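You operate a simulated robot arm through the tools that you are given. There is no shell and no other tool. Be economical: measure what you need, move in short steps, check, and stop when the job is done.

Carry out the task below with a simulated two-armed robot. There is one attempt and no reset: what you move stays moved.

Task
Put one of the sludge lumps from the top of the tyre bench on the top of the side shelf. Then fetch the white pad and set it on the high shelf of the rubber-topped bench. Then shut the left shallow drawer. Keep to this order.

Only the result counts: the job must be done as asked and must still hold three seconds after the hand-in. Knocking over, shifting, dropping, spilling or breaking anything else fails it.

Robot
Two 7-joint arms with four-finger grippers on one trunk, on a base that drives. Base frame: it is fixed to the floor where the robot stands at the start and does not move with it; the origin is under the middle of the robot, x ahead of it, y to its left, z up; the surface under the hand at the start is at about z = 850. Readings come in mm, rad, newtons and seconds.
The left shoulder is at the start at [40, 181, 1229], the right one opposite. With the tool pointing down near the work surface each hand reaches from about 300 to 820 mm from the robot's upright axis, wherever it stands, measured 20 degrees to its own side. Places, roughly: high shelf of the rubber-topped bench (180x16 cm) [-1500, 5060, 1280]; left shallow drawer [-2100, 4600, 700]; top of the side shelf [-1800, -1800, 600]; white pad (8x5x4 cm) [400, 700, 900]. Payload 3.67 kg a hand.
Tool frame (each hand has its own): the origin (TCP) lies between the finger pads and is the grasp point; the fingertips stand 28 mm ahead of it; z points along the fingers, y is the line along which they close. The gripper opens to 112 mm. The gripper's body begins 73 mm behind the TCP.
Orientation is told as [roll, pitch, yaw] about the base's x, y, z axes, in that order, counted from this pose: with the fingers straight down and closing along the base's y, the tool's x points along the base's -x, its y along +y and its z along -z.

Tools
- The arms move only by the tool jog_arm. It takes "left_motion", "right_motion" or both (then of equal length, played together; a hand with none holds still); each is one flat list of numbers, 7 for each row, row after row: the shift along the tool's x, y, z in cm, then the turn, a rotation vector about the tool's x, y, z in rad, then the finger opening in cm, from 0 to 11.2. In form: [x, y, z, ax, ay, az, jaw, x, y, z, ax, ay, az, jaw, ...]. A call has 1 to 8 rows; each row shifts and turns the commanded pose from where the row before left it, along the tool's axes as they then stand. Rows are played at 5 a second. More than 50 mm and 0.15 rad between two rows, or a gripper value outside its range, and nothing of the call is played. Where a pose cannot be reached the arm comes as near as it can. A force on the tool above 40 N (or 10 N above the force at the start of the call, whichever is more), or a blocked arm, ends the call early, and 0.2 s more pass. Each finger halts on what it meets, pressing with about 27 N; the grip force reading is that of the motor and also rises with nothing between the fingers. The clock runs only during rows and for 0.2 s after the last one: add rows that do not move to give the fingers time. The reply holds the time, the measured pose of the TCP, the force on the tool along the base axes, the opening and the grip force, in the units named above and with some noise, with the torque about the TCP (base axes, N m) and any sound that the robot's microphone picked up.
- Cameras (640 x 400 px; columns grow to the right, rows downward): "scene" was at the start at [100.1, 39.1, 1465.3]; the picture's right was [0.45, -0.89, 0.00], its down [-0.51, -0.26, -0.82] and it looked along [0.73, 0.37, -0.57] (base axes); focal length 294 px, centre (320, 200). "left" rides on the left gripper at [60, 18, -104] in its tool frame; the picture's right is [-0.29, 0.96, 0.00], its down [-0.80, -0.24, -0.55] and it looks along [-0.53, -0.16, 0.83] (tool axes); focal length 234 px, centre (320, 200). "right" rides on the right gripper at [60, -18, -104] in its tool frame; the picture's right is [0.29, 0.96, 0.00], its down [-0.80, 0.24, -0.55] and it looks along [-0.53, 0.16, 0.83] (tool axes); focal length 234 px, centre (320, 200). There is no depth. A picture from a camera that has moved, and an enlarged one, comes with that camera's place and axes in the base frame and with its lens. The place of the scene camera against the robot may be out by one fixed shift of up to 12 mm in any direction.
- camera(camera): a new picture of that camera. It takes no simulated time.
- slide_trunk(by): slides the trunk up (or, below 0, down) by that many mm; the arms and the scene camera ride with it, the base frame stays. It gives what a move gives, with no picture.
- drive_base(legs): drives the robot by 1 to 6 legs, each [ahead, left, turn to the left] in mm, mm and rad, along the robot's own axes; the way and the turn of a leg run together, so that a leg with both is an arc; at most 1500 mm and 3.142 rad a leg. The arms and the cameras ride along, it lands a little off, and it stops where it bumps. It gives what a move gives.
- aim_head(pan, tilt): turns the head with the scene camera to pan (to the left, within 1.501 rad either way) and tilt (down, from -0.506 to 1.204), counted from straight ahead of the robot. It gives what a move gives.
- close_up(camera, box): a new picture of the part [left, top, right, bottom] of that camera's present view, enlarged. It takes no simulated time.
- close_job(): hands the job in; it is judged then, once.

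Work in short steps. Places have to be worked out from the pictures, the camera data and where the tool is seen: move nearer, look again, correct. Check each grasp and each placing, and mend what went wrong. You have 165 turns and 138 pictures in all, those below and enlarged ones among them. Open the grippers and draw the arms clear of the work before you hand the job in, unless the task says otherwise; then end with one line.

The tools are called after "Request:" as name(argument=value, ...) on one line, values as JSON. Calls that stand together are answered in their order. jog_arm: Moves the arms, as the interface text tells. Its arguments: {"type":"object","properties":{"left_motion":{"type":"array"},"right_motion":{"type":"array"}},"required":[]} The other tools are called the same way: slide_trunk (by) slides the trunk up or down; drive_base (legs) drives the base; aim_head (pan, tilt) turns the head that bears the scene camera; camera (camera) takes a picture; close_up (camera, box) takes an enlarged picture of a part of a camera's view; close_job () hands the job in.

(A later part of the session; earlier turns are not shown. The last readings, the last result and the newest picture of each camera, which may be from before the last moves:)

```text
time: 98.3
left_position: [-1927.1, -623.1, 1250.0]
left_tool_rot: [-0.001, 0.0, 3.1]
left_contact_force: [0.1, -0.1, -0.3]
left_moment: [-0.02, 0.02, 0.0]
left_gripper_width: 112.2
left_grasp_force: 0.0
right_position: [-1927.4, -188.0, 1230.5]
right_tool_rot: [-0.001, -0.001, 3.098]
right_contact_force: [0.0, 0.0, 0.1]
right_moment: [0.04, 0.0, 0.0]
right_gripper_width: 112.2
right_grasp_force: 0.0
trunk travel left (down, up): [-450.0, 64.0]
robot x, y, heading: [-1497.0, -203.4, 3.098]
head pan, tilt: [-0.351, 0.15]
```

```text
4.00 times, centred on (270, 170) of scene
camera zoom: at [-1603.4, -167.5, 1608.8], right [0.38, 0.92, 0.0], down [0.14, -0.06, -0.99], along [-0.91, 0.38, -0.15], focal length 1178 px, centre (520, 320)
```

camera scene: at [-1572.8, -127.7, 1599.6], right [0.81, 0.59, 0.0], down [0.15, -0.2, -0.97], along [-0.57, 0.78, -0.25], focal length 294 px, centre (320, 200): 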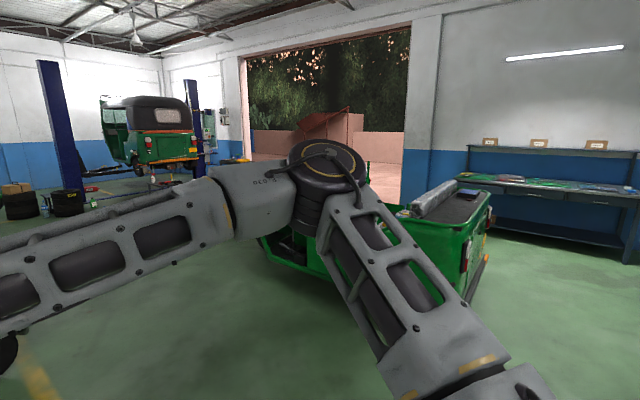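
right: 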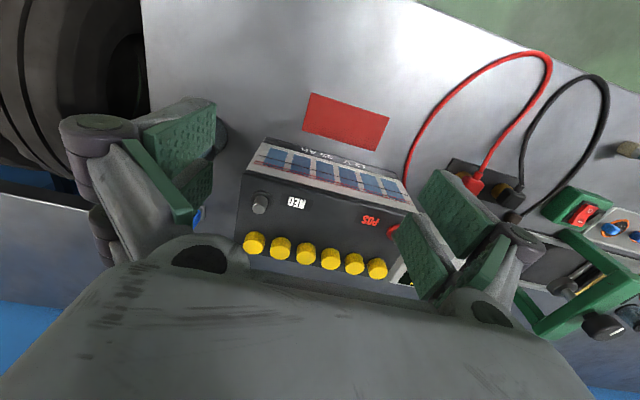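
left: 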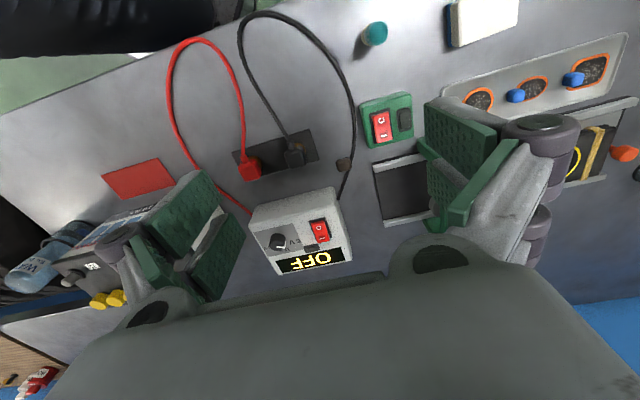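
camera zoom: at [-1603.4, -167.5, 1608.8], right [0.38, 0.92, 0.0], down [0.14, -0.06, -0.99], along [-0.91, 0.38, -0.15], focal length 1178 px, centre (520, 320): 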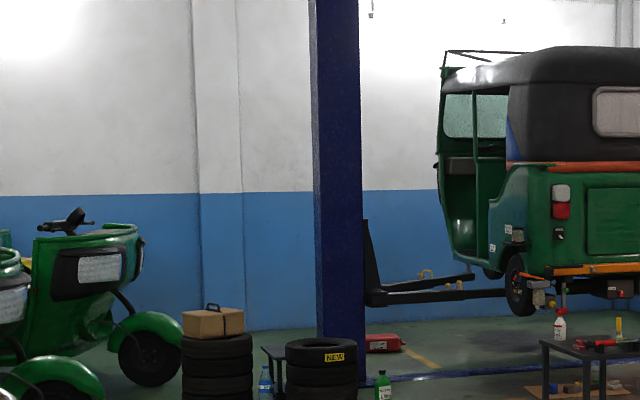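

That's background. Tyre repair kit is on the start bench, so I'll go back and scan its top from close, as dark lumps may blend into the dark surface.

Request:
drive_base(legs=[[0, 0, -3.1], [1200, 0, 0], [0, 1200, 0]])

Request:
aim_head(pan=0.0, tilt=0.6)

Request:
close_up(camera="scene", box=[0, 120, 320, 320])

Request:
close_up(camera="scene", box=[320, 120, 640, 320])

```text
time: 118.3
left_position: [-21.4, 1565.7, 1250.6]
left_tool_rot: [-0.001, -0.001, 0.087]
left_contact_force: [0.3, -0.3, 0.4]
left_moment: [-0.01, -0.02, 0.0]
left_gripper_width: 112.0
left_grasp_force: 0.0
right_position: [36.5, 1135.8, 1230.8]
right_tool_rot: [0.0, 0.0, 0.087]
right_contact_force: [-0.6, -0.3, -0.5]
right_moment: [-0.02, 0.03, 0.0]
right_gripper_width: 112.1
right_grasp_force: 0.1
trunk travel left (down, up): [-450.0, 64.0]
robot x, y, heading: [-389.0, 1095.1, 0.084]
head pan, tilt: [-0.351, 0.15]
```

```text
time: 119.2
left_position: [-21.1, 1568.0, 1250.2]
left_tool_rot: [-0.001, 0.0, 0.087]
left_contact_force: [0.0, -0.2, 0.2]
left_moment: [-0.01, -0.03, -0.01]
left_gripper_width: 111.9
left_grasp_force: 0.0
right_position: [36.8, 1136.2, 1230.3]
right_tool_rot: [0.002, -0.003, 0.087]
right_contact_force: [0.4, 0.3, -0.5]
right_moment: [-0.01, 0.02, -0.01]
right_gripper_width: 112.1
right_grasp_force: 0.0
trunk travel left (down, up): [-450.0, 64.0]
robot x, y, heading: [-389.4, 1097.7, 0.087]
head pan, tilt: [0.0, 0.6]
```

```text
2.00 times, centred on (160, 220) of scene
camera zoom: at [-281.6, 1104.1, 1567.4], right [0.09, -1.0, 0.0], down [-0.56, -0.05, -0.83], along [0.82, 0.07, -0.56], focal length 589 px, centre (640, 160)
```

zoom: 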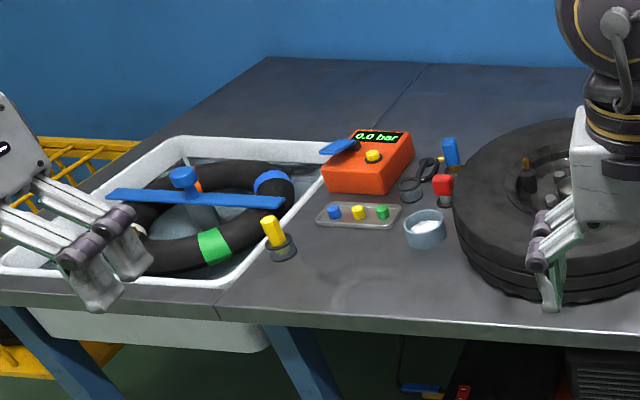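

```text
2.00 times, centred on (480, 220) of scene
camera zoom: at [-281.6, 1104.1, 1567.4], right [0.09, -1.0, 0.0], down [-0.56, -0.05, -0.83], along [0.82, 0.07, -0.56], focal length 589 px, centre (0, 160)
```

zoom: 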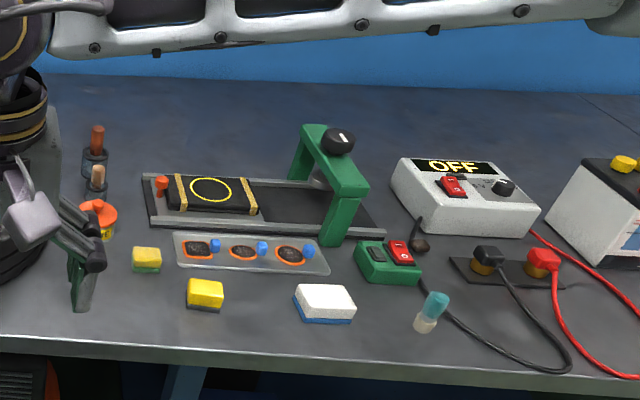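

I'll magnify the small blocks on the bench.

Request:
close_up(camera="scene", box=[370, 220, 530, 320])

Request:
close_up(camera="scene", box=[130, 180, 250, 255])

```text
4.00 times, centred on (450, 270) of scene
camera zoom: at [-281.6, 1104.1, 1567.4], right [0.09, -1.0, 0.0], down [-0.56, -0.05, -0.83], along [0.82, 0.07, -0.56], focal length 1178 px, centre (-200, -80)
```

zoom: 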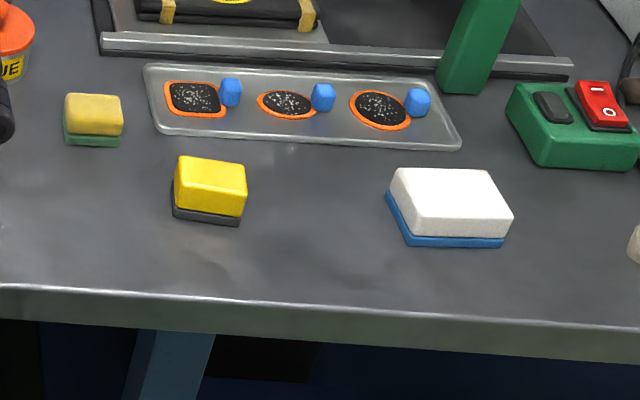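

```text
5.33 times, centred on (190, 218) of scene
camera zoom: at [-281.6, 1104.1, 1567.4], right [0.09, -1.0, 0.0], down [-0.56, -0.05, -0.83], along [0.82, 0.07, -0.56], focal length 1570 px, centre (1013, 107)
```

zoom: 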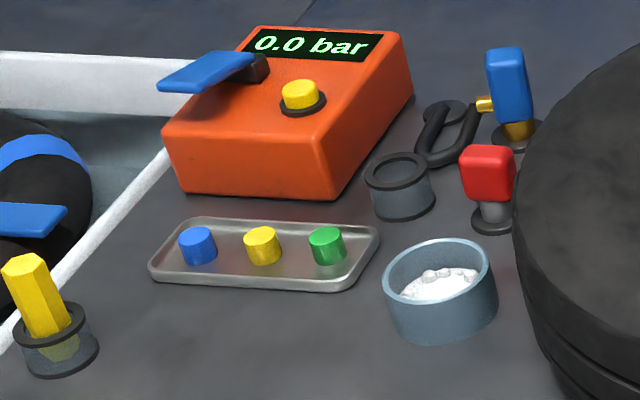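

I'll check the tank at the bench's left end and what's behind the left hand.

Request:
drive_base(legs=[[100, 750, -0.087]])

Request:
aim_head(pan=0.1, tilt=0.7)

Request:
camera(camera="scene")

Request:
close_up(camera="scene", box=[160, 140, 480, 340])

```text
time: 123.3
left_position: [95.2, 2275.8, 1250.3]
left_tool_rot: [0.0, 0.0, -0.005]
left_contact_force: [-0.2, 0.0, 0.5]
left_moment: [-0.01, 0.01, 0.03]
left_gripper_width: 112.1
left_grasp_force: 0.0
right_position: [110.2, 1841.3, 1228.9]
right_tool_rot: [-0.001, -0.001, -0.006]
right_contact_force: [0.4, -0.3, 0.0]
right_moment: [-0.01, 0.02, 0.0]
right_gripper_width: 112.0
right_grasp_force: 0.0
trunk travel left (down, up): [-450.0, 64.0]
robot x, y, heading: [-317.9, 1840.8, -0.002]
head pan, tilt: [0.0, 0.6]
```

```text
time: 124.0
left_position: [94.5, 2276.8, 1251.0]
left_tool_rot: [0.001, -0.001, -0.007]
left_contact_force: [-0.1, 0.3, 0.5]
left_moment: [0.0, -0.01, -0.01]
left_gripper_width: 112.1
left_grasp_force: 0.1
right_position: [110.9, 1842.1, 1229.5]
right_tool_rot: [0.001, -0.001, -0.007]
right_contact_force: [0.0, -0.7, 0.3]
right_moment: [-0.03, -0.02, -0.03]
right_gripper_width: 112.0
right_grasp_force: 0.1
trunk travel left (down, up): [-450.0, 64.0]
robot x, y, heading: [-318.5, 1842.2, -0.004]
head pan, tilt: [0.099, 0.7]
```

```text
98 pictures are left
camera scene: at [-212.1, 1849.1, 1558.7], right [0.09, -1.0, 0.0], down [-0.64, -0.06, -0.77], along [0.76, 0.07, -0.64], focal length 294 px, centre (320, 200)
```

scene: 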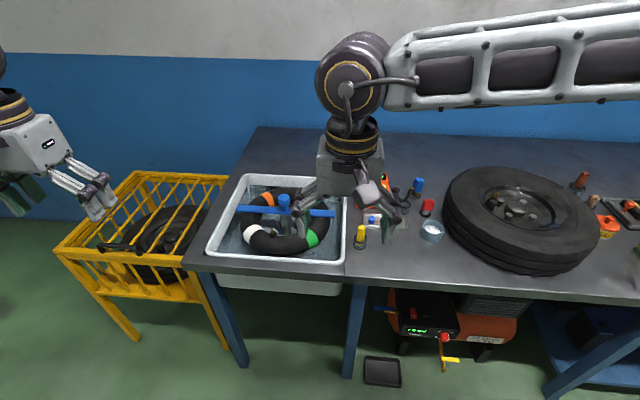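

```text
2.00 times, centred on (320, 240) of scene
camera zoom: at [-212.1, 1849.1, 1558.7], right [0.09, -1.0, 0.0], down [-0.64, -0.06, -0.77], along [0.76, 0.07, -0.64], focal length 589 px, centre (320, 120)
```

zoom: 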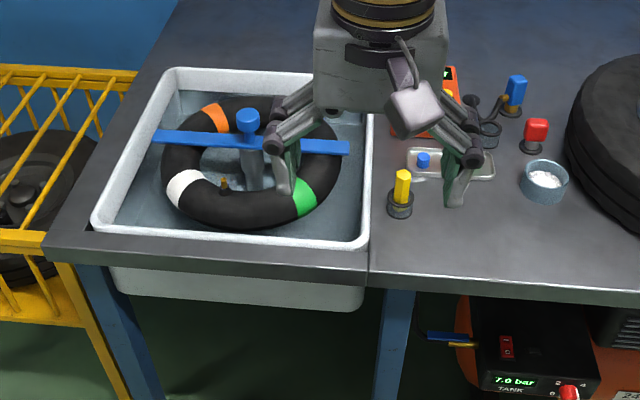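

No lumps in the tank either. From here I'll zoom in on the rubber-topped bench and surroundings to the left.

Request:
aim_head(pan=1.5, tilt=0.3)

Request:
camera(camera="scene")

Request:
close_up(camera="scene", box=[40, 80, 280, 230])

```text
time: 125.5
left_position: [93.5, 2277.0, 1251.2]
left_tool_rot: [0.0, -0.002, -0.006]
left_contact_force: [0.0, 0.7, 0.2]
left_moment: [0.0, -0.02, 0.0]
left_gripper_width: 112.1
left_grasp_force: 0.0
right_position: [109.4, 1841.6, 1230.4]
right_tool_rot: [0.001, -0.002, -0.005]
right_contact_force: [-0.1, 0.4, -0.5]
right_moment: [0.0, 0.0, 0.01]
right_gripper_width: 112.1
right_grasp_force: 0.1
trunk travel left (down, up): [-450.0, 64.0]
robot x, y, heading: [-317.1, 1842.2, -0.0]
head pan, tilt: [1.499, 0.3]
```

```text
96 pictures are left
camera scene: at [-289.5, 1933.9, 1594.8], right [1.0, -0.08, 0.0], down [-0.02, -0.29, -0.96], along [0.07, 0.95, -0.3], focal length 294 px, centre (320, 200)
```

scene: 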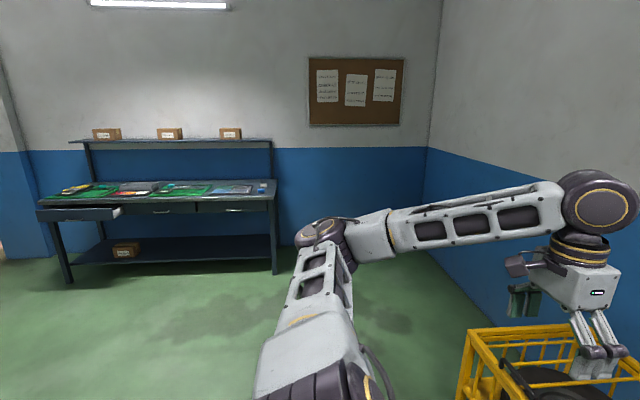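

```text
2.67 times, centred on (160, 155) of scene
camera zoom: at [-289.5, 1933.9, 1594.8], right [1.0, -0.08, 0.0], down [-0.02, -0.29, -0.96], along [0.07, 0.95, -0.3], focal length 785 px, centre (747, 320)
```

zoom: 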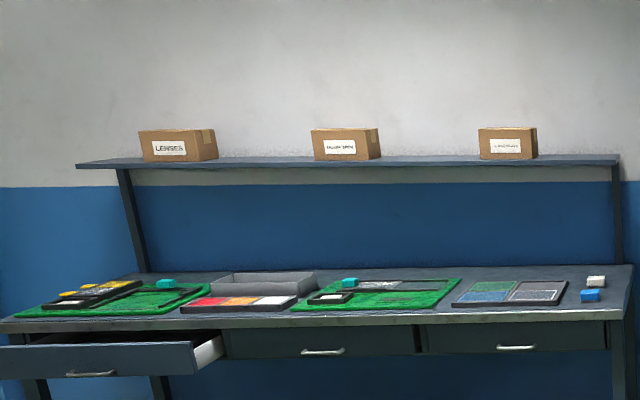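

The rubber-topped bench is found with its left drawer open. For the lumps I'll check the lift bay benches: drive down the aisle toward −x.

Request:
drive_base(legs=[[-200, -1400, 0], [0, 0, 3.0], [1500, 0, 0], [800, 0, 0]])

Request:
aim_head(pan=0.0, tilt=0.2)

Request:
camera(camera="scene")

```text
time: 151.5
left_position: [-3242.8, 536.2, 1251.2]
left_tool_rot: [0.0, 0.0, 2.957]
left_contact_force: [-0.7, -1.0, 0.7]
left_moment: [-0.02, -0.02, 0.01]
left_gripper_width: 112.0
left_grasp_force: 0.0
right_position: [-3182.1, 968.6, 1229.6]
right_tool_rot: [0.001, -0.002, 2.96]
right_contact_force: [-0.1, 0.2, 1.2]
right_moment: [0.05, -0.01, -0.05]
right_gripper_width: 112.1
right_grasp_force: 0.1
trunk travel left (down, up): [-450.0, 64.0]
robot x, y, heading: [-2762.2, 892.4, 2.955]
head pan, tilt: [1.499, 0.3]
```

```text
time: 153.1
left_position: [-3243.1, 536.7, 1251.7]
left_tool_rot: [-0.001, -0.001, 2.958]
left_contact_force: [0.3, 0.2, 0.9]
left_moment: [-0.01, 0.01, 0.01]
left_gripper_width: 112.2
left_grasp_force: 0.1
right_position: [-3181.7, 967.8, 1230.2]
right_tool_rot: [0.0, -0.003, 2.958]
right_contact_force: [-0.4, 0.0, 0.1]
right_moment: [-0.01, -0.03, 0.0]
right_gripper_width: 111.8
right_grasp_force: 0.0
trunk travel left (down, up): [-450.0, 64.0]
robot x, y, heading: [-2765.7, 894.3, 2.959]
head pan, tilt: [0.0, 0.201]
```

```text
94 pictures are left
camera scene: at [-2870.4, 911.4, 1604.1], right [0.18, 0.98, 0.0], down [0.2, -0.04, -0.98], along [-0.96, 0.18, -0.2], focal length 294 px, centre (320, 200)
```

scene: 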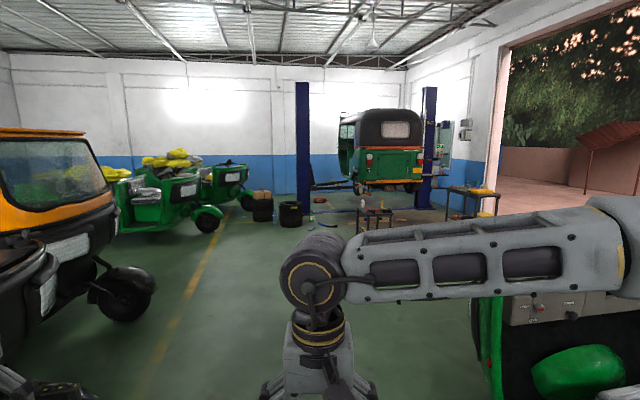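

Zoom on the lift area tables from here.

Request:
close_up(camera="scene", box=[230, 160, 390, 260])

Request:
close_up(camera="scene", box=[360, 150, 520, 250])

```text
4.00 times, centred on (310, 210) of scene
camera zoom: at [-2870.4, 911.4, 1604.1], right [0.18, 0.98, 0.0], down [0.2, -0.04, -0.98], along [-0.96, 0.18, -0.2], focal length 1178 px, centre (360, 160)
```

zoom: 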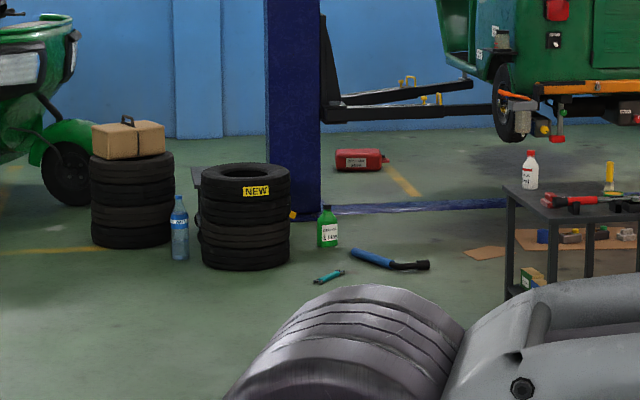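

```text
4.00 times, centred on (440, 200) of scene
camera zoom: at [-2870.4, 911.4, 1604.1], right [0.18, 0.98, 0.0], down [0.2, -0.04, -0.98], along [-0.96, 0.18, -0.2], focal length 1178 px, centre (-160, 200)
```

zoom: 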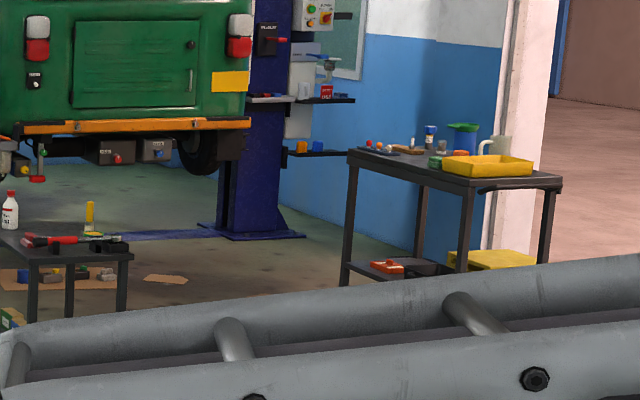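

Nothing there. Remaining blind spots are behind the tyre, boxes and battery on the tyre bench; I'll go back, right up to the bench, with the trunk at top.

Request:
slide_trunk(by=60)

Request:
drive_base(legs=[[0, 0, -2.959], [1500, 0, 0], [1050, 0, 0]])

Request:
aim_head(pan=0.0, tilt=0.6)

Request:
camera(camera="scene")

```text
time: 154.1
left_position: [-3243.4, 537.5, 1310.8]
left_tool_rot: [0.0, 0.001, 2.959]
left_contact_force: [0.3, 0.0, 0.6]
left_moment: [0.0, 0.01, -0.03]
left_gripper_width: 112.1
left_grasp_force: 0.1
right_position: [-3182.9, 968.7, 1289.7]
right_tool_rot: [0.0, -0.002, 2.958]
right_contact_force: [0.4, -0.3, -0.2]
right_moment: [0.0, 0.02, -0.01]
right_gripper_width: 112.0
right_grasp_force: 0.0
trunk travel left (down, up): [-510.0, 4.0]
robot x, y, heading: [-2762.4, 890.4, 2.957]
head pan, tilt: [0.0, 0.201]
```

```text
time: 174.7
left_position: [219.1, 976.9, 1310.6]
left_tool_rot: [0.0, -0.001, -0.151]
left_contact_force: [0.9, 0.8, -0.7]
left_moment: [-0.02, 0.02, -0.01]
left_gripper_width: 112.0
left_grasp_force: 0.1
right_position: [171.0, 545.5, 1290.2]
right_tool_rot: [0.0, -0.002, -0.15]
right_contact_force: [-0.4, -0.5, -0.2]
right_moment: [-0.03, -0.05, -0.03]
right_gripper_width: 111.8
right_grasp_force: 0.0
trunk travel left (down, up): [-510.0, 4.0]
robot x, y, heading: [-253.3, 610.5, -0.153]
head pan, tilt: [0.0, 0.201]
```

```text
time: 175.6
left_position: [220.3, 976.2, 1309.9]
left_tool_rot: [0.0, -0.001, -0.15]
left_contact_force: [-0.6, 0.7, 1.0]
left_moment: [0.0, -0.03, 0.02]
left_gripper_width: 111.9
left_grasp_force: 0.1
right_position: [174.1, 545.9, 1289.8]
right_tool_rot: [0.0, 0.0, -0.151]
right_contact_force: [-0.1, 0.8, 0.1]
right_moment: [0.03, 0.02, 0.0]
right_gripper_width: 112.2
right_grasp_force: 0.0
trunk travel left (down, up): [-510.0, 4.0]
robot x, y, heading: [-253.9, 607.0, -0.154]
head pan, tilt: [0.0, 0.6]
```

```text
91 pictures are left
camera scene: at [-142.8, 590.7, 1626.6], right [-0.15, -0.99, 0.0], down [-0.56, 0.08, -0.83], along [0.82, -0.12, -0.56], focal length 294 px, centre (320, 200)
```

scene: 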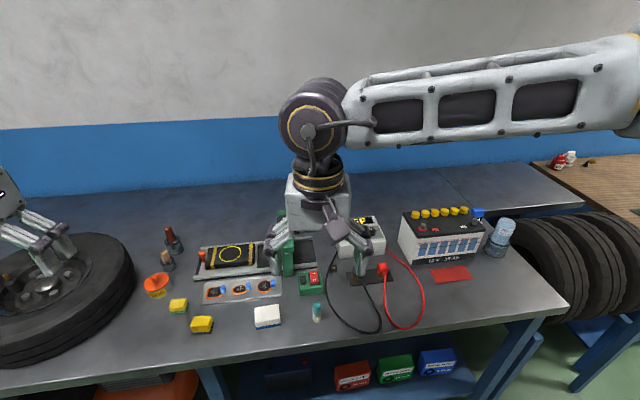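

Nothing is hidden here. Before settling, I'll examine the rest of the wooden bench (from its right part), which was blocked by the arm.

Request:
drive_base(legs=[[-500, 0, 0.154], [0, -1500, 0], [0, -1200, 0]])

Request:
aim_head(pan=0.3, tilt=0.45)

Request:
camera(camera="scene")

Request:
aim_head(pan=-0.6, tilt=0.45)

Request:
camera(camera="scene")

```text
time: 191.7
left_position: [-342.8, -1625.1, 1309.8]
left_tool_rot: [0.002, 0.0, 0.006]
left_contact_force: [1.6, -0.5, 1.0]
left_moment: [-0.02, -0.02, 0.02]
left_gripper_width: 112.0
left_grasp_force: 0.1
right_position: [-321.2, -2059.8, 1288.7]
right_tool_rot: [0.0, -0.001, 0.003]
right_contact_force: [-0.6, 0.7, 0.2]
right_moment: [0.01, 0.0, 0.02]
right_gripper_width: 112.1
right_grasp_force: 0.2
trunk travel left (down, up): [-510.0, 4.0]
robot x, y, heading: [-752.0, -2062.7, 0.004]
head pan, tilt: [0.0, 0.6]
```

```text
time: 192.5
left_position: [-343.5, -1625.5, 1310.9]
left_tool_rot: [0.0, 0.0, 0.001]
left_contact_force: [-0.7, -0.5, 0.8]
left_moment: [0.0, 0.05, -0.03]
left_gripper_width: 111.9
left_grasp_force: 0.0
right_position: [-324.2, -2059.9, 1289.7]
right_tool_rot: [0.001, -0.002, 0.002]
right_contact_force: [1.6, 0.5, 1.2]
right_moment: [0.05, -0.03, 0.01]
right_gripper_width: 111.7
right_grasp_force: 0.2
trunk travel left (down, up): [-510.0, 4.0]
robot x, y, heading: [-750.0, -2066.1, 0.005]
head pan, tilt: [0.3, 0.45]
```

```text
90 pictures are left
camera scene: at [-642.2, -2038.2, 1640.1], right [0.3, -0.95, 0.0], down [-0.42, -0.13, -0.9], along [0.86, 0.27, -0.44], focal length 294 px, centre (320, 200)
```

scene: 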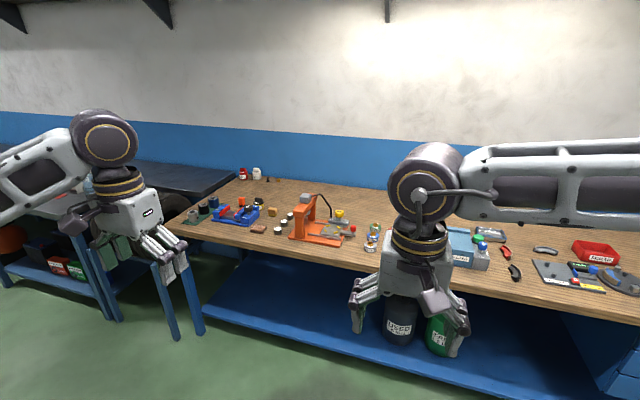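

```text
time: 193.7
left_position: [-341.4, -1626.2, 1309.7]
left_tool_rot: [-0.001, -0.001, 0.006]
left_contact_force: [0.1, 0.1, -0.5]
left_moment: [0.01, -0.01, 0.0]
left_gripper_width: 112.1
left_grasp_force: 0.0
right_position: [-322.4, -2060.9, 1289.7]
right_tool_rot: [0.0, -0.003, 0.003]
right_contact_force: [-0.1, -0.2, 0.0]
right_moment: [0.01, -0.01, 0.01]
right_gripper_width: 112.0
right_grasp_force: 0.0
trunk travel left (down, up): [-510.0, 4.0]
robot x, y, heading: [-751.2, -2061.3, 0.005]
head pan, tilt: [-0.6, 0.45]
```

```text
89 pictures are left
camera scene: at [-653.8, -2116.9, 1640.1], right [-0.56, -0.83, 0.0], down [-0.36, 0.24, -0.9], along [0.75, -0.5, -0.44], focal length 294 px, centre (320, 200)
```

scene: 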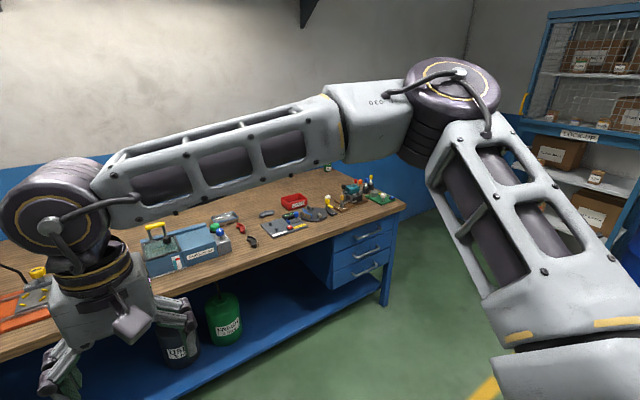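

No sludge lumps on the wooden bench. One remaining candidate is the benches by the lift and tyre stacks; go down the aisle to see them properly.

Request:
drive_base(legs=[[0, 1500, 0], [0, 1000, 0], [0, 0, 2.95], [1500, 0, 0], [1500, 0, 0], [900, 0, 0]])

Request:
aim_head(pan=0.0, tilt=0.2)

Request:
camera(camera="scene")

```text
time: 232.8
left_position: [-5025.4, 683.0, 1310.9]
left_tool_rot: [0.001, -0.004, 2.956]
left_contact_force: [-0.1, -0.3, 0.3]
left_moment: [-0.03, 0.03, 0.0]
left_gripper_width: 112.0
left_grasp_force: 0.1
right_position: [-4963.2, 1113.2, 1289.4]
right_tool_rot: [0.0, -0.001, 2.957]
right_contact_force: [0.1, 0.0, 0.9]
right_moment: [0.01, 0.03, -0.01]
right_gripper_width: 112.1
right_grasp_force: 0.1
trunk travel left (down, up): [-510.0, 4.0]
robot x, y, heading: [-4540.2, 1036.9, 2.953]
head pan, tilt: [-0.6, 0.45]
```

```text
time: 233.8
left_position: [-5027.0, 682.3, 1310.2]
left_tool_rot: [0.0, 0.001, 2.957]
left_contact_force: [0.2, 0.2, 0.0]
left_moment: [-0.01, 0.02, 0.01]
left_gripper_width: 111.9
left_grasp_force: 0.1
right_position: [-4965.3, 1112.4, 1289.5]
right_tool_rot: [0.001, -0.002, 2.956]
right_contact_force: [0.7, -0.5, 0.0]
right_moment: [0.0, 0.03, -0.01]
right_gripper_width: 111.8
right_grasp_force: 0.1
trunk travel left (down, up): [-510.0, 4.0]
robot x, y, heading: [-4541.6, 1035.5, 2.96]
head pan, tilt: [0.0, 0.201]
```

```text
88 pictures are left
camera scene: at [-4653.2, 1056.3, 1663.3], right [0.18, 0.98, 0.0], down [0.2, -0.04, -0.98], along [-0.96, 0.18, -0.2], focal length 294 px, centre (320, 200)
```

scene: 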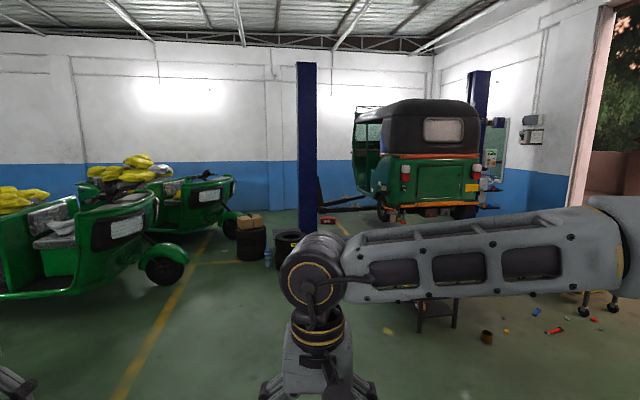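

Rotate the base so that the arm doesn't block the tables.

Request:
drive_base(legs=[[0, 0, -1.0]])

Request:
aim_head(pan=0.5, tilt=0.3)

Request:
camera(camera="scene")

Request:
close_up(camera="scene", box=[200, 130, 440, 280])

```text
time: 237.0
left_position: [-5097.9, 1261.0, 1310.1]
left_tool_rot: [0.0, 0.0, 1.938]
left_contact_force: [-0.2, -0.2, -0.1]
left_moment: [0.01, -0.04, 0.01]
left_gripper_width: 111.8
left_grasp_force: 0.0
right_position: [-4700.4, 1435.9, 1289.6]
right_tool_rot: [0.002, -0.002, 1.941]
right_contact_force: [0.3, 0.5, -0.2]
right_moment: [-0.02, 0.0, 0.01]
right_gripper_width: 112.0
right_grasp_force: 0.0
trunk travel left (down, up): [-510.0, 4.0]
robot x, y, heading: [-4547.5, 1037.3, 1.938]
head pan, tilt: [0.0, 0.201]
```

```text
time: 238.0
left_position: [-5098.0, 1261.8, 1310.5]
left_tool_rot: [0.0, -0.001, 1.939]
left_contact_force: [-0.1, -0.3, -0.7]
left_moment: [0.04, 0.01, 0.01]
left_gripper_width: 112.0
left_grasp_force: 0.0
right_position: [-4699.6, 1435.6, 1289.2]
right_tool_rot: [-0.001, -0.002, 1.939]
right_contact_force: [0.2, 0.0, 0.7]
right_moment: [0.03, -0.01, 0.0]
right_gripper_width: 112.0
right_grasp_force: 0.1
trunk travel left (down, up): [-510.0, 4.0]
robot x, y, heading: [-4542.3, 1036.0, 1.937]
head pan, tilt: [0.499, 0.3]
```

```text
87 pictures are left
camera scene: at [-4620.3, 1114.9, 1654.0], right [0.65, 0.76, 0.0], down [0.23, -0.19, -0.96], along [-0.73, 0.62, -0.3], focal length 294 px, centre (320, 200)
```

scene: 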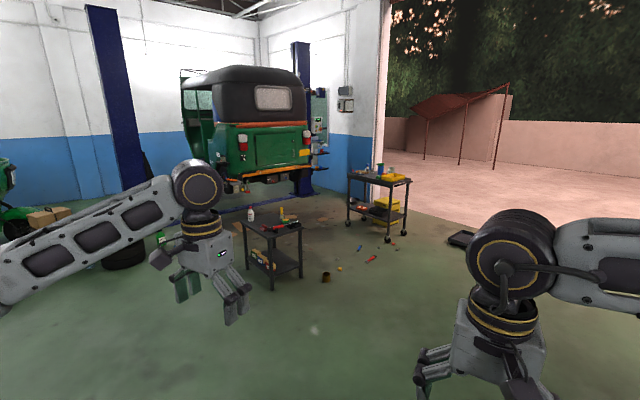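

```text
2.67 times, centred on (320, 205) of scene
camera zoom: at [-4620.3, 1114.9, 1654.0], right [0.65, 0.76, 0.0], down [0.23, -0.19, -0.96], along [-0.73, 0.62, -0.3], focal length 785 px, centre (320, 187)
```

zoom: 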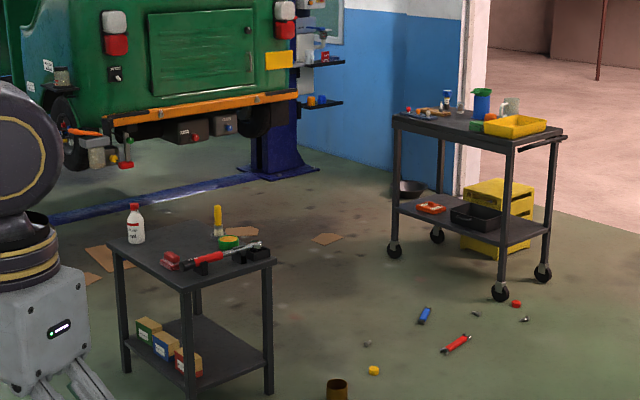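

Nothing here is a "tyre bench". So the tyre bench is the start bench, and the soft yellowish lumps on it are the candidates. I'll drive back there and inspect them close with the wrist camera.

Request:
drive_base(legs=[[0, 0, -1.937], [1500, 0, 0], [1500, 0, 0], [1000, 0, 0], [0, -350, 0]])

```text
time: 265.3
left_position: [-46.7, 924.8, 1309.4]
left_tool_rot: [-0.001, -0.001, -0.072]
left_contact_force: [0.1, -0.3, -0.2]
left_moment: [-0.01, 0.02, 0.0]
left_gripper_width: 112.0
left_grasp_force: 0.0
right_position: [-59.0, 490.3, 1289.2]
right_tool_rot: [0.0, -0.002, -0.075]
right_contact_force: [-0.7, -0.1, -0.1]
right_moment: [-0.04, 0.03, 0.02]
right_gripper_width: 111.9
right_grasp_force: 0.0
trunk travel left (down, up): [-510.0, 4.0]
robot x, y, heading: [-488.1, 520.9, -0.073]
head pan, tilt: [0.499, 0.3]
```

Drive to about x=−30, y=630, facing the bench.

Request:
drive_base(legs=[[0, 0, 0.073], [440, 110, 0]])

Request:
aim_head(pan=0.25, tilt=0.85)

Request:
camera(camera="scene")

Request:
camera(camera="left")

```text
time: 268.5
left_position: [359.7, 1065.1, 1310.2]
left_tool_rot: [0.001, -0.001, 0.003]
left_contact_force: [0.0, 0.6, -0.6]
left_moment: [0.01, -0.03, 0.01]
left_gripper_width: 112.0
left_grasp_force: 0.1
right_position: [380.5, 630.1, 1289.9]
right_tool_rot: [0.002, -0.005, 0.003]
right_contact_force: [-0.9, -0.7, -0.2]
right_moment: [0.01, 0.0, -0.02]
right_gripper_width: 112.0
right_grasp_force: 0.0
trunk travel left (down, up): [-510.0, 4.0]
robot x, y, heading: [-47.5, 626.5, 0.007]
head pan, tilt: [0.499, 0.3]
```

```text
time: 269.5
left_position: [362.1, 1065.2, 1309.5]
left_tool_rot: [-0.001, 0.001, 0.003]
left_contact_force: [-0.8, 1.1, 0.0]
left_moment: [0.01, -0.02, -0.03]
left_gripper_width: 111.9
left_grasp_force: 0.1
right_position: [382.1, 630.7, 1290.6]
right_tool_rot: [-0.001, -0.001, 0.003]
right_contact_force: [-1.1, 0.5, 0.1]
right_moment: [0.02, 0.01, 0.0]
right_gripper_width: 111.7
right_grasp_force: 0.0
trunk travel left (down, up): [-510.0, 4.0]
robot x, y, heading: [-45.7, 629.9, 0.004]
head pan, tilt: [0.25, 0.85]
```

```text
85 pictures are left
camera scene: at [50.4, 645.4, 1605.7], right [0.25, -0.97, 0.0], down [-0.73, -0.19, -0.66], along [0.64, 0.17, -0.75], focal length 294 px, centre (320, 200)
```

scene: 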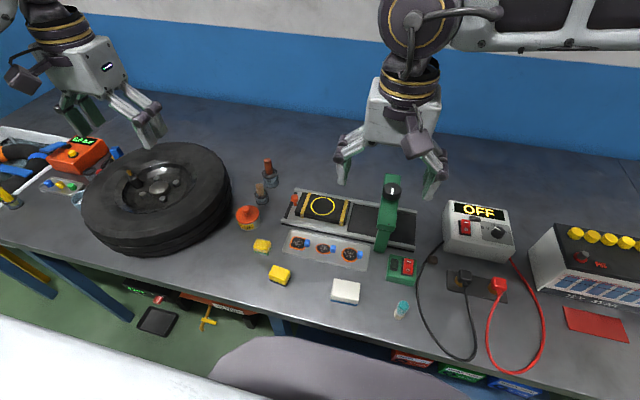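

```text
84 pictures are left
camera left: at [301.8, 1083.1, 1414.0], right [0.28, 0.96, 0.0], down [0.8, -0.24, 0.55], along [0.53, -0.16, -0.83], focal length 234 px, centre (320, 200)
```

left: 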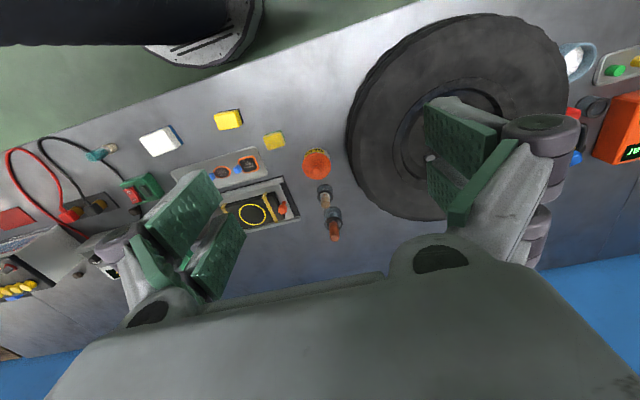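

Magnify the area of blocks from this nearer view.

Request:
close_up(camera="scene", box=[230, 220, 390, 320])

Request:
close_up(camera="left", box=[130, 80, 290, 180])

```text
4.00 times, centred on (310, 270) of scene
camera zoom: at [50.4, 645.4, 1605.7], right [0.25, -0.97, 0.0], down [-0.73, -0.19, -0.66], along [0.64, 0.17, -0.75], focal length 1178 px, centre (360, -80)
```

zoom: 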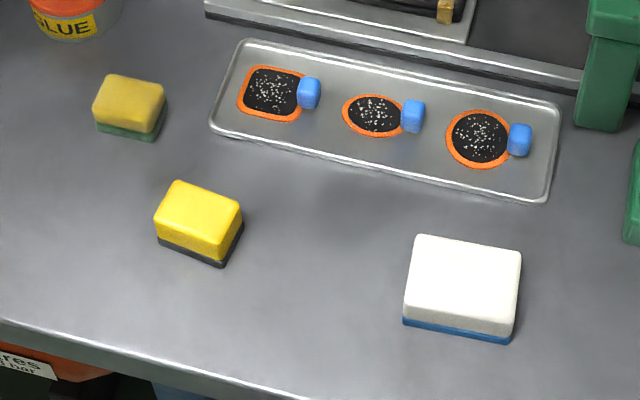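

```text
4.00 times, centred on (210, 130) of left
camera zoom: at [301.8, 1083.1, 1414.0], right [0.28, 0.96, 0.0], down [0.8, -0.24, 0.55], along [0.53, -0.16, -0.83], focal length 937 px, centre (760, 480)
```

zoom: 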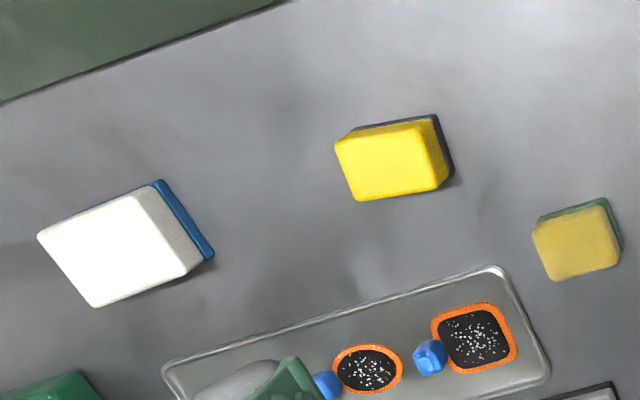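

Only sponge-like blocks here. The last blind spot is behind the battery on the right end; check it before deciding.

Request:
drive_base(legs=[[-100, -1000, 0]])

Request:
aim_head(pan=0.25, tilt=0.6)

Request:
camera(camera="scene")

Request:
camera(camera="left")

```text
time: 274.9
left_position: [259.9, 31.4, 1310.2]
left_tool_rot: [0.0, 0.0, -0.049]
left_contact_force: [0.3, 0.5, -0.2]
left_moment: [-0.03, 0.02, -0.01]
left_gripper_width: 112.1
left_grasp_force: 0.0
right_position: [257.1, -404.7, 1288.9]
right_tool_rot: [0.001, -0.001, -0.047]
right_contact_force: [0.2, -0.3, -0.4]
right_moment: [0.01, 0.05, -0.04]
right_gripper_width: 111.8
right_grasp_force: 0.0
trunk travel left (down, up): [-510.0, 4.0]
robot x, y, heading: [-169.4, -386.7, -0.044]
head pan, tilt: [0.25, 0.85]
```

```text
time: 275.7
left_position: [259.6, 29.8, 1310.1]
left_tool_rot: [-0.001, -0.001, -0.05]
left_contact_force: [0.0, 0.8, -0.2]
left_moment: [-0.01, -0.01, 0.04]
left_gripper_width: 112.0
left_grasp_force: 0.1
right_position: [257.7, -404.9, 1289.9]
right_tool_rot: [0.001, -0.003, -0.047]
right_contact_force: [-0.6, -0.6, 0.0]
right_moment: [0.04, -0.01, 0.02]
right_gripper_width: 112.2
right_grasp_force: 0.1
trunk travel left (down, up): [-510.0, 4.0]
robot x, y, heading: [-169.0, -384.3, -0.054]
head pan, tilt: [0.25, 0.6]
```

```text
81 pictures are left
camera scene: at [-62.7, -370.6, 1626.5], right [0.2, -0.98, 0.0], down [-0.55, -0.11, -0.82], along [0.81, 0.17, -0.57], focal length 294 px, centre (320, 200)
```

scene: 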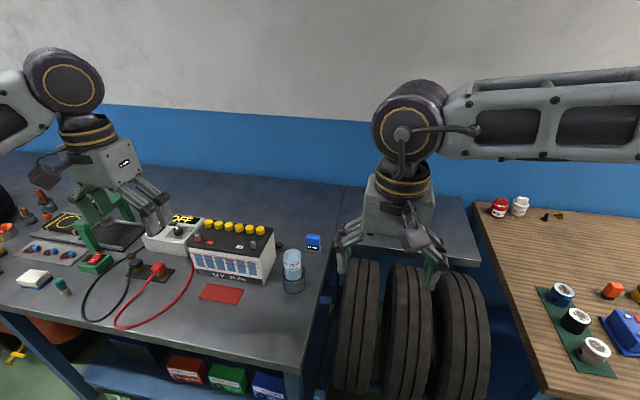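

```text
80 pictures are left
camera left: at [200.8, 51.6, 1414.2], right [0.33, 0.94, 0.0], down [0.78, -0.28, 0.55], along [0.52, -0.18, -0.83], focal length 234 px, centre (320, 200)
```

left: 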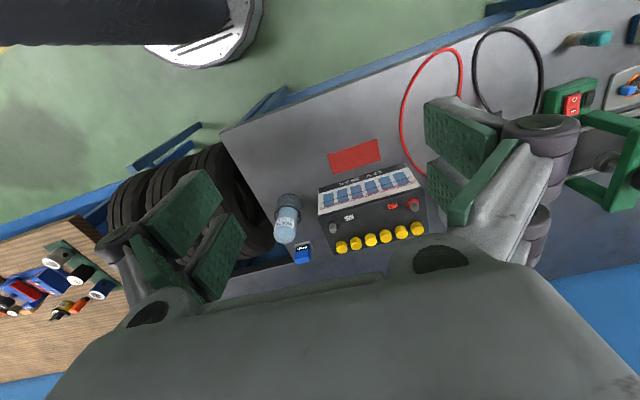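

There's a small dark thing beside the battery's far right; zoom.

Request:
close_up(camera="scene", box=[220, 210, 340, 285])

Request:
close_up(camera="scene", box=[0, 160, 160, 260])

```text
5.33 times, centred on (280, 248) of scene
camera zoom: at [-62.7, -370.6, 1626.5], right [0.2, -0.98, 0.0], down [-0.55, -0.11, -0.82], along [0.81, 0.17, -0.57], focal length 1570 px, centre (533, -53)
```

zoom: 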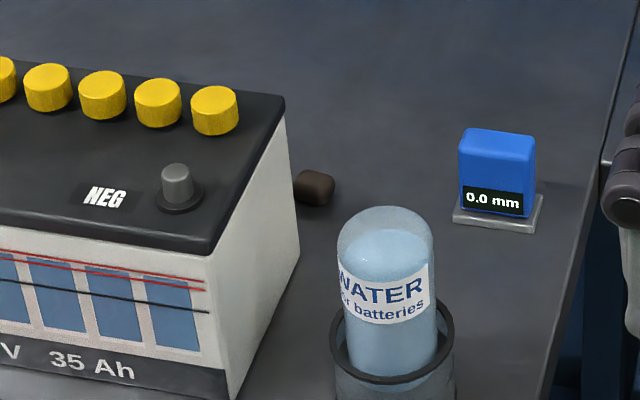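

```text
4.00 times, centred on (80, 210) of scene
camera zoom: at [-62.7, -370.6, 1626.5], right [0.2, -0.98, 0.0], down [-0.55, -0.11, -0.82], along [0.81, 0.17, -0.57], focal length 1178 px, centre (1280, 160)
```

zoom: 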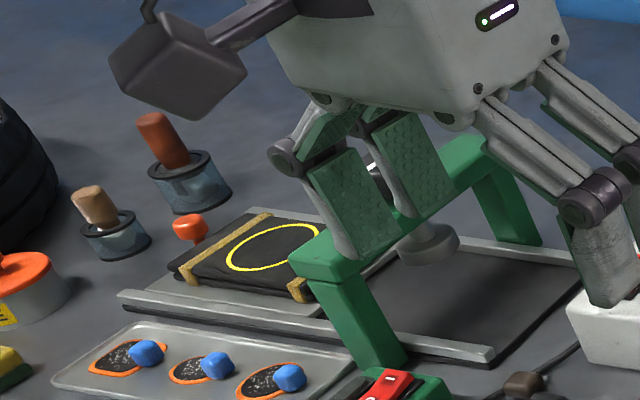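

Found it: a small brown lump beside the battery, and its twin is the brown lump near the OFF box (about [545, 445]) that I'd taken for cable hardware. I'll go to a stance for the left hand over the latter and look closely.

Request:
drive_base(legs=[[0, 600, 0.05], [150, 0, 0]])

Request:
aim_head(pan=0.3, tilt=0.8)

Request:
camera(camera="scene")

Request:
camera(camera="left")

```text
time: 280.1
left_position: [410.6, 627.5, 1311.5]
left_tool_rot: [-0.001, -0.005, -0.012]
left_contact_force: [0.2, -0.7, 0.8]
left_moment: [0.02, -0.02, 0.01]
left_gripper_width: 112.1
left_grasp_force: 0.0
right_position: [424.4, 192.6, 1290.1]
right_tool_rot: [-0.002, -0.004, -0.009]
right_contact_force: [-0.4, -0.3, 0.7]
right_moment: [0.0, -0.08, 0.02]
right_gripper_width: 111.9
right_grasp_force: 0.1
trunk travel left (down, up): [-510.0, 4.0]
robot x, y, heading: [-5.0, 194.4, -0.011]
head pan, tilt: [0.25, 0.6]
```

```text
time: 280.8
left_position: [413.1, 626.8, 1309.4]
left_tool_rot: [-0.001, -0.001, -0.01]
left_contact_force: [0.0, -0.4, 0.5]
left_moment: [0.01, 0.03, 0.0]
left_gripper_width: 111.8
left_grasp_force: 0.1
right_position: [427.1, 192.3, 1289.6]
right_tool_rot: [-0.001, -0.002, -0.008]
right_contact_force: [0.3, -0.3, -0.2]
right_moment: [0.02, 0.0, -0.01]
right_gripper_width: 112.0
right_grasp_force: 0.0
trunk travel left (down, up): [-510.0, 4.0]
robot x, y, heading: [-3.6, 196.4, -0.016]
head pan, tilt: [0.3, 0.799]
```

```text
77 pictures are left
camera scene: at [97.1, 216.5, 1609.7], right [0.28, -0.96, 0.0], down [-0.69, -0.2, -0.7], along [0.67, 0.2, -0.72], focal length 294 px, centre (320, 200)
```

scene: 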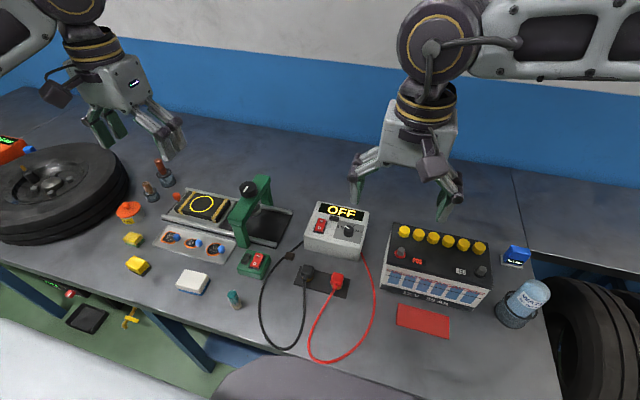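

```text
76 pictures are left
camera left: at [353.1, 646.1, 1414.1], right [0.3, 0.95, 0.0], down [0.79, -0.25, 0.55], along [0.53, -0.16, -0.83], focal length 234 px, centre (320, 200)
```

left: 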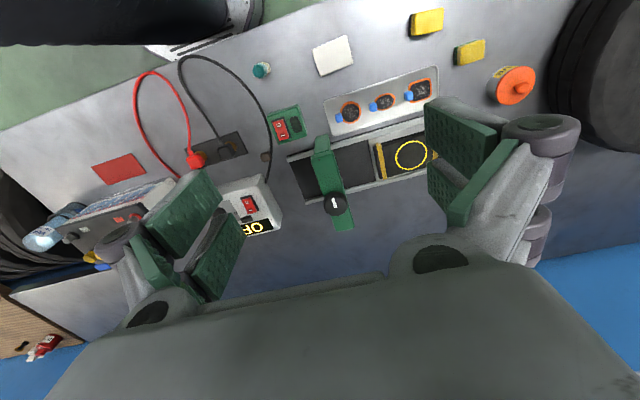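

Request:
close_up(camera="scene", box=[240, 210, 360, 285])

Request:
close_up(camera="left", box=[220, 90, 340, 165])

```text
5.33 times, centred on (300, 248) of scene
camera zoom: at [97.1, 216.5, 1609.7], right [0.28, -0.96, 0.0], down [-0.69, -0.2, -0.7], along [0.67, 0.2, -0.72], focal length 1570 px, centre (427, -53)
```

zoom: 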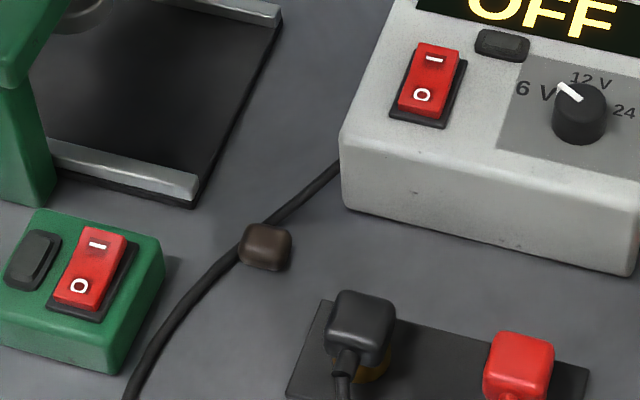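

```text
5.33 times, centred on (280, 128) of left
camera zoom: at [353.1, 646.1, 1414.1], right [0.3, 0.95, 0.0], down [0.79, -0.25, 0.55], along [0.53, -0.16, -0.83], focal length 1249 px, centre (533, 587)
```

zoom: 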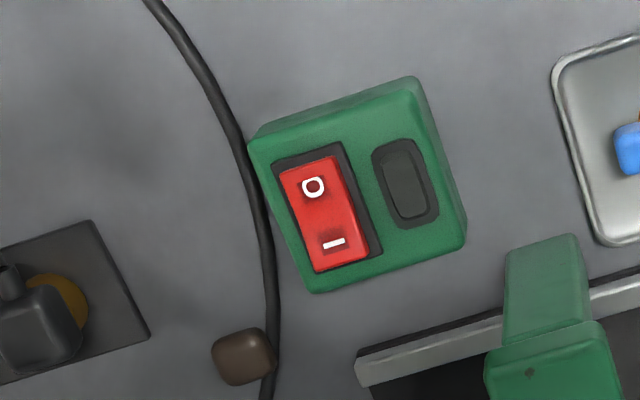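

The brown cube (~28 mm) at about (541, 447) is the sludge lump, lying against the black cable. I'll move the left hand above it at height, then turn the wrist so the fingers close along the cable direction.

Request:
jog_arm(left_motion=[-2.52, -3.7, 0, 0, 0, 0, 11.2, -2.52, -3.7, 0, 0, 0, 0, 11.2, -2.52, -3.7, 0, 0, 0, 0, 11.2, -2.52, -3.7, 0, 0, 0, 0, 11.2, -2.52, -3.7, 0, 0, 0, 0, 11.2])

Request:
jog_arm(left_motion=[0, 0, 2.5, 0, 0, -0.15, 11.2, 0, 0, 2.5, 0, 0, -0.15, 11.2, 0, 0, 2.5, 0, 0, -0.15, 11.2, 0, 0, 2.5, 0, 0, -0.15, 11.2, 0, 0, 2.5, 0, 0, -0.15, 11.2, 0, 0, 2.5, 0, 0, -0.15, 8, 0, 0, 2.5, 0, 0, -0.15, 8, 0, 0, 2.5, 0, 0, -0.15, 7])

Request:
camera(camera="left")

```text
time: 282.0
left_position: [536.3, 436.5, 1311.5]
left_tool_rot: [0.004, 0.0, -0.012]
left_contact_force: [0.9, 0.1, 0.1]
left_moment: [-0.01, 0.01, -0.04]
left_gripper_width: 112.1
left_grasp_force: 0.1
right_position: [427.3, 190.6, 1288.5]
right_tool_rot: [0.002, -0.003, -0.009]
right_contact_force: [0.4, -0.1, -0.5]
right_moment: [0.02, 0.02, 0.02]
right_gripper_width: 111.8
right_grasp_force: 0.1
trunk travel left (down, up): [-510.0, 4.0]
robot x, y, heading: [-2.9, 193.9, -0.012]
head pan, tilt: [0.3, 0.799]
```

```text
time: 283.8
left_position: [537.3, 442.4, 1107.7]
left_tool_rot: [-0.001, 0.0, 1.192]
left_contact_force: [-0.4, 0.4, -0.2]
left_moment: [-0.02, 0.02, -0.02]
left_gripper_width: 70.1
left_grasp_force: 0.0
right_position: [425.3, 192.5, 1289.7]
right_tool_rot: [0.001, -0.001, -0.011]
right_contact_force: [0.3, 0.4, 0.6]
right_moment: [0.02, 0.01, 0.01]
right_gripper_width: 111.7
right_grasp_force: 0.0
trunk travel left (down, up): [-510.0, 4.0]
robot x, y, heading: [-4.3, 194.1, -0.011]
head pan, tilt: [0.3, 0.799]
```

```text
73 pictures are left
camera left: at [497.7, 394.0, 1210.8], right [-0.78, 0.62, 0.0], down [0.52, 0.65, 0.55], along [0.35, 0.43, -0.83], focal length 234 px, centre (320, 200)
```

left: 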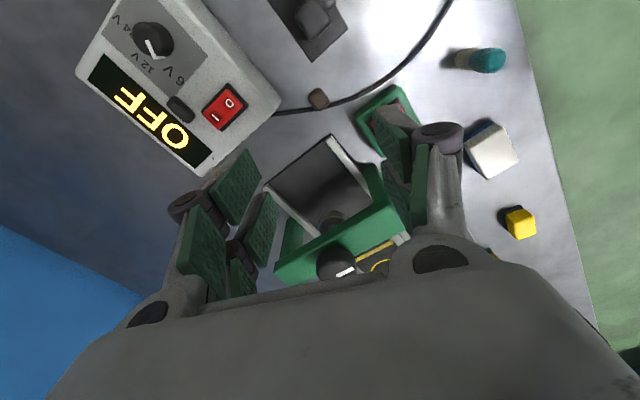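

Zoom on the lump to see its relation to the cable.

Request:
close_up(camera="left", box=[260, 60, 380, 135])

```text
5.33 times, centred on (320, 98) of left
camera zoom: at [497.7, 394.0, 1210.8], right [-0.78, 0.62, 0.0], down [0.52, 0.65, 0.55], along [0.35, 0.43, -0.83], focal length 1249 px, centre (320, 747)
```

zoom: 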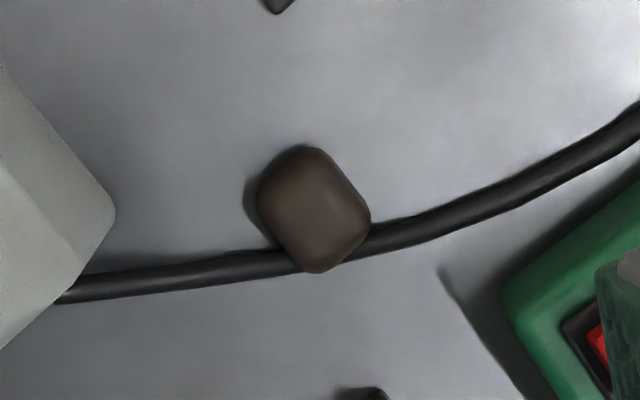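

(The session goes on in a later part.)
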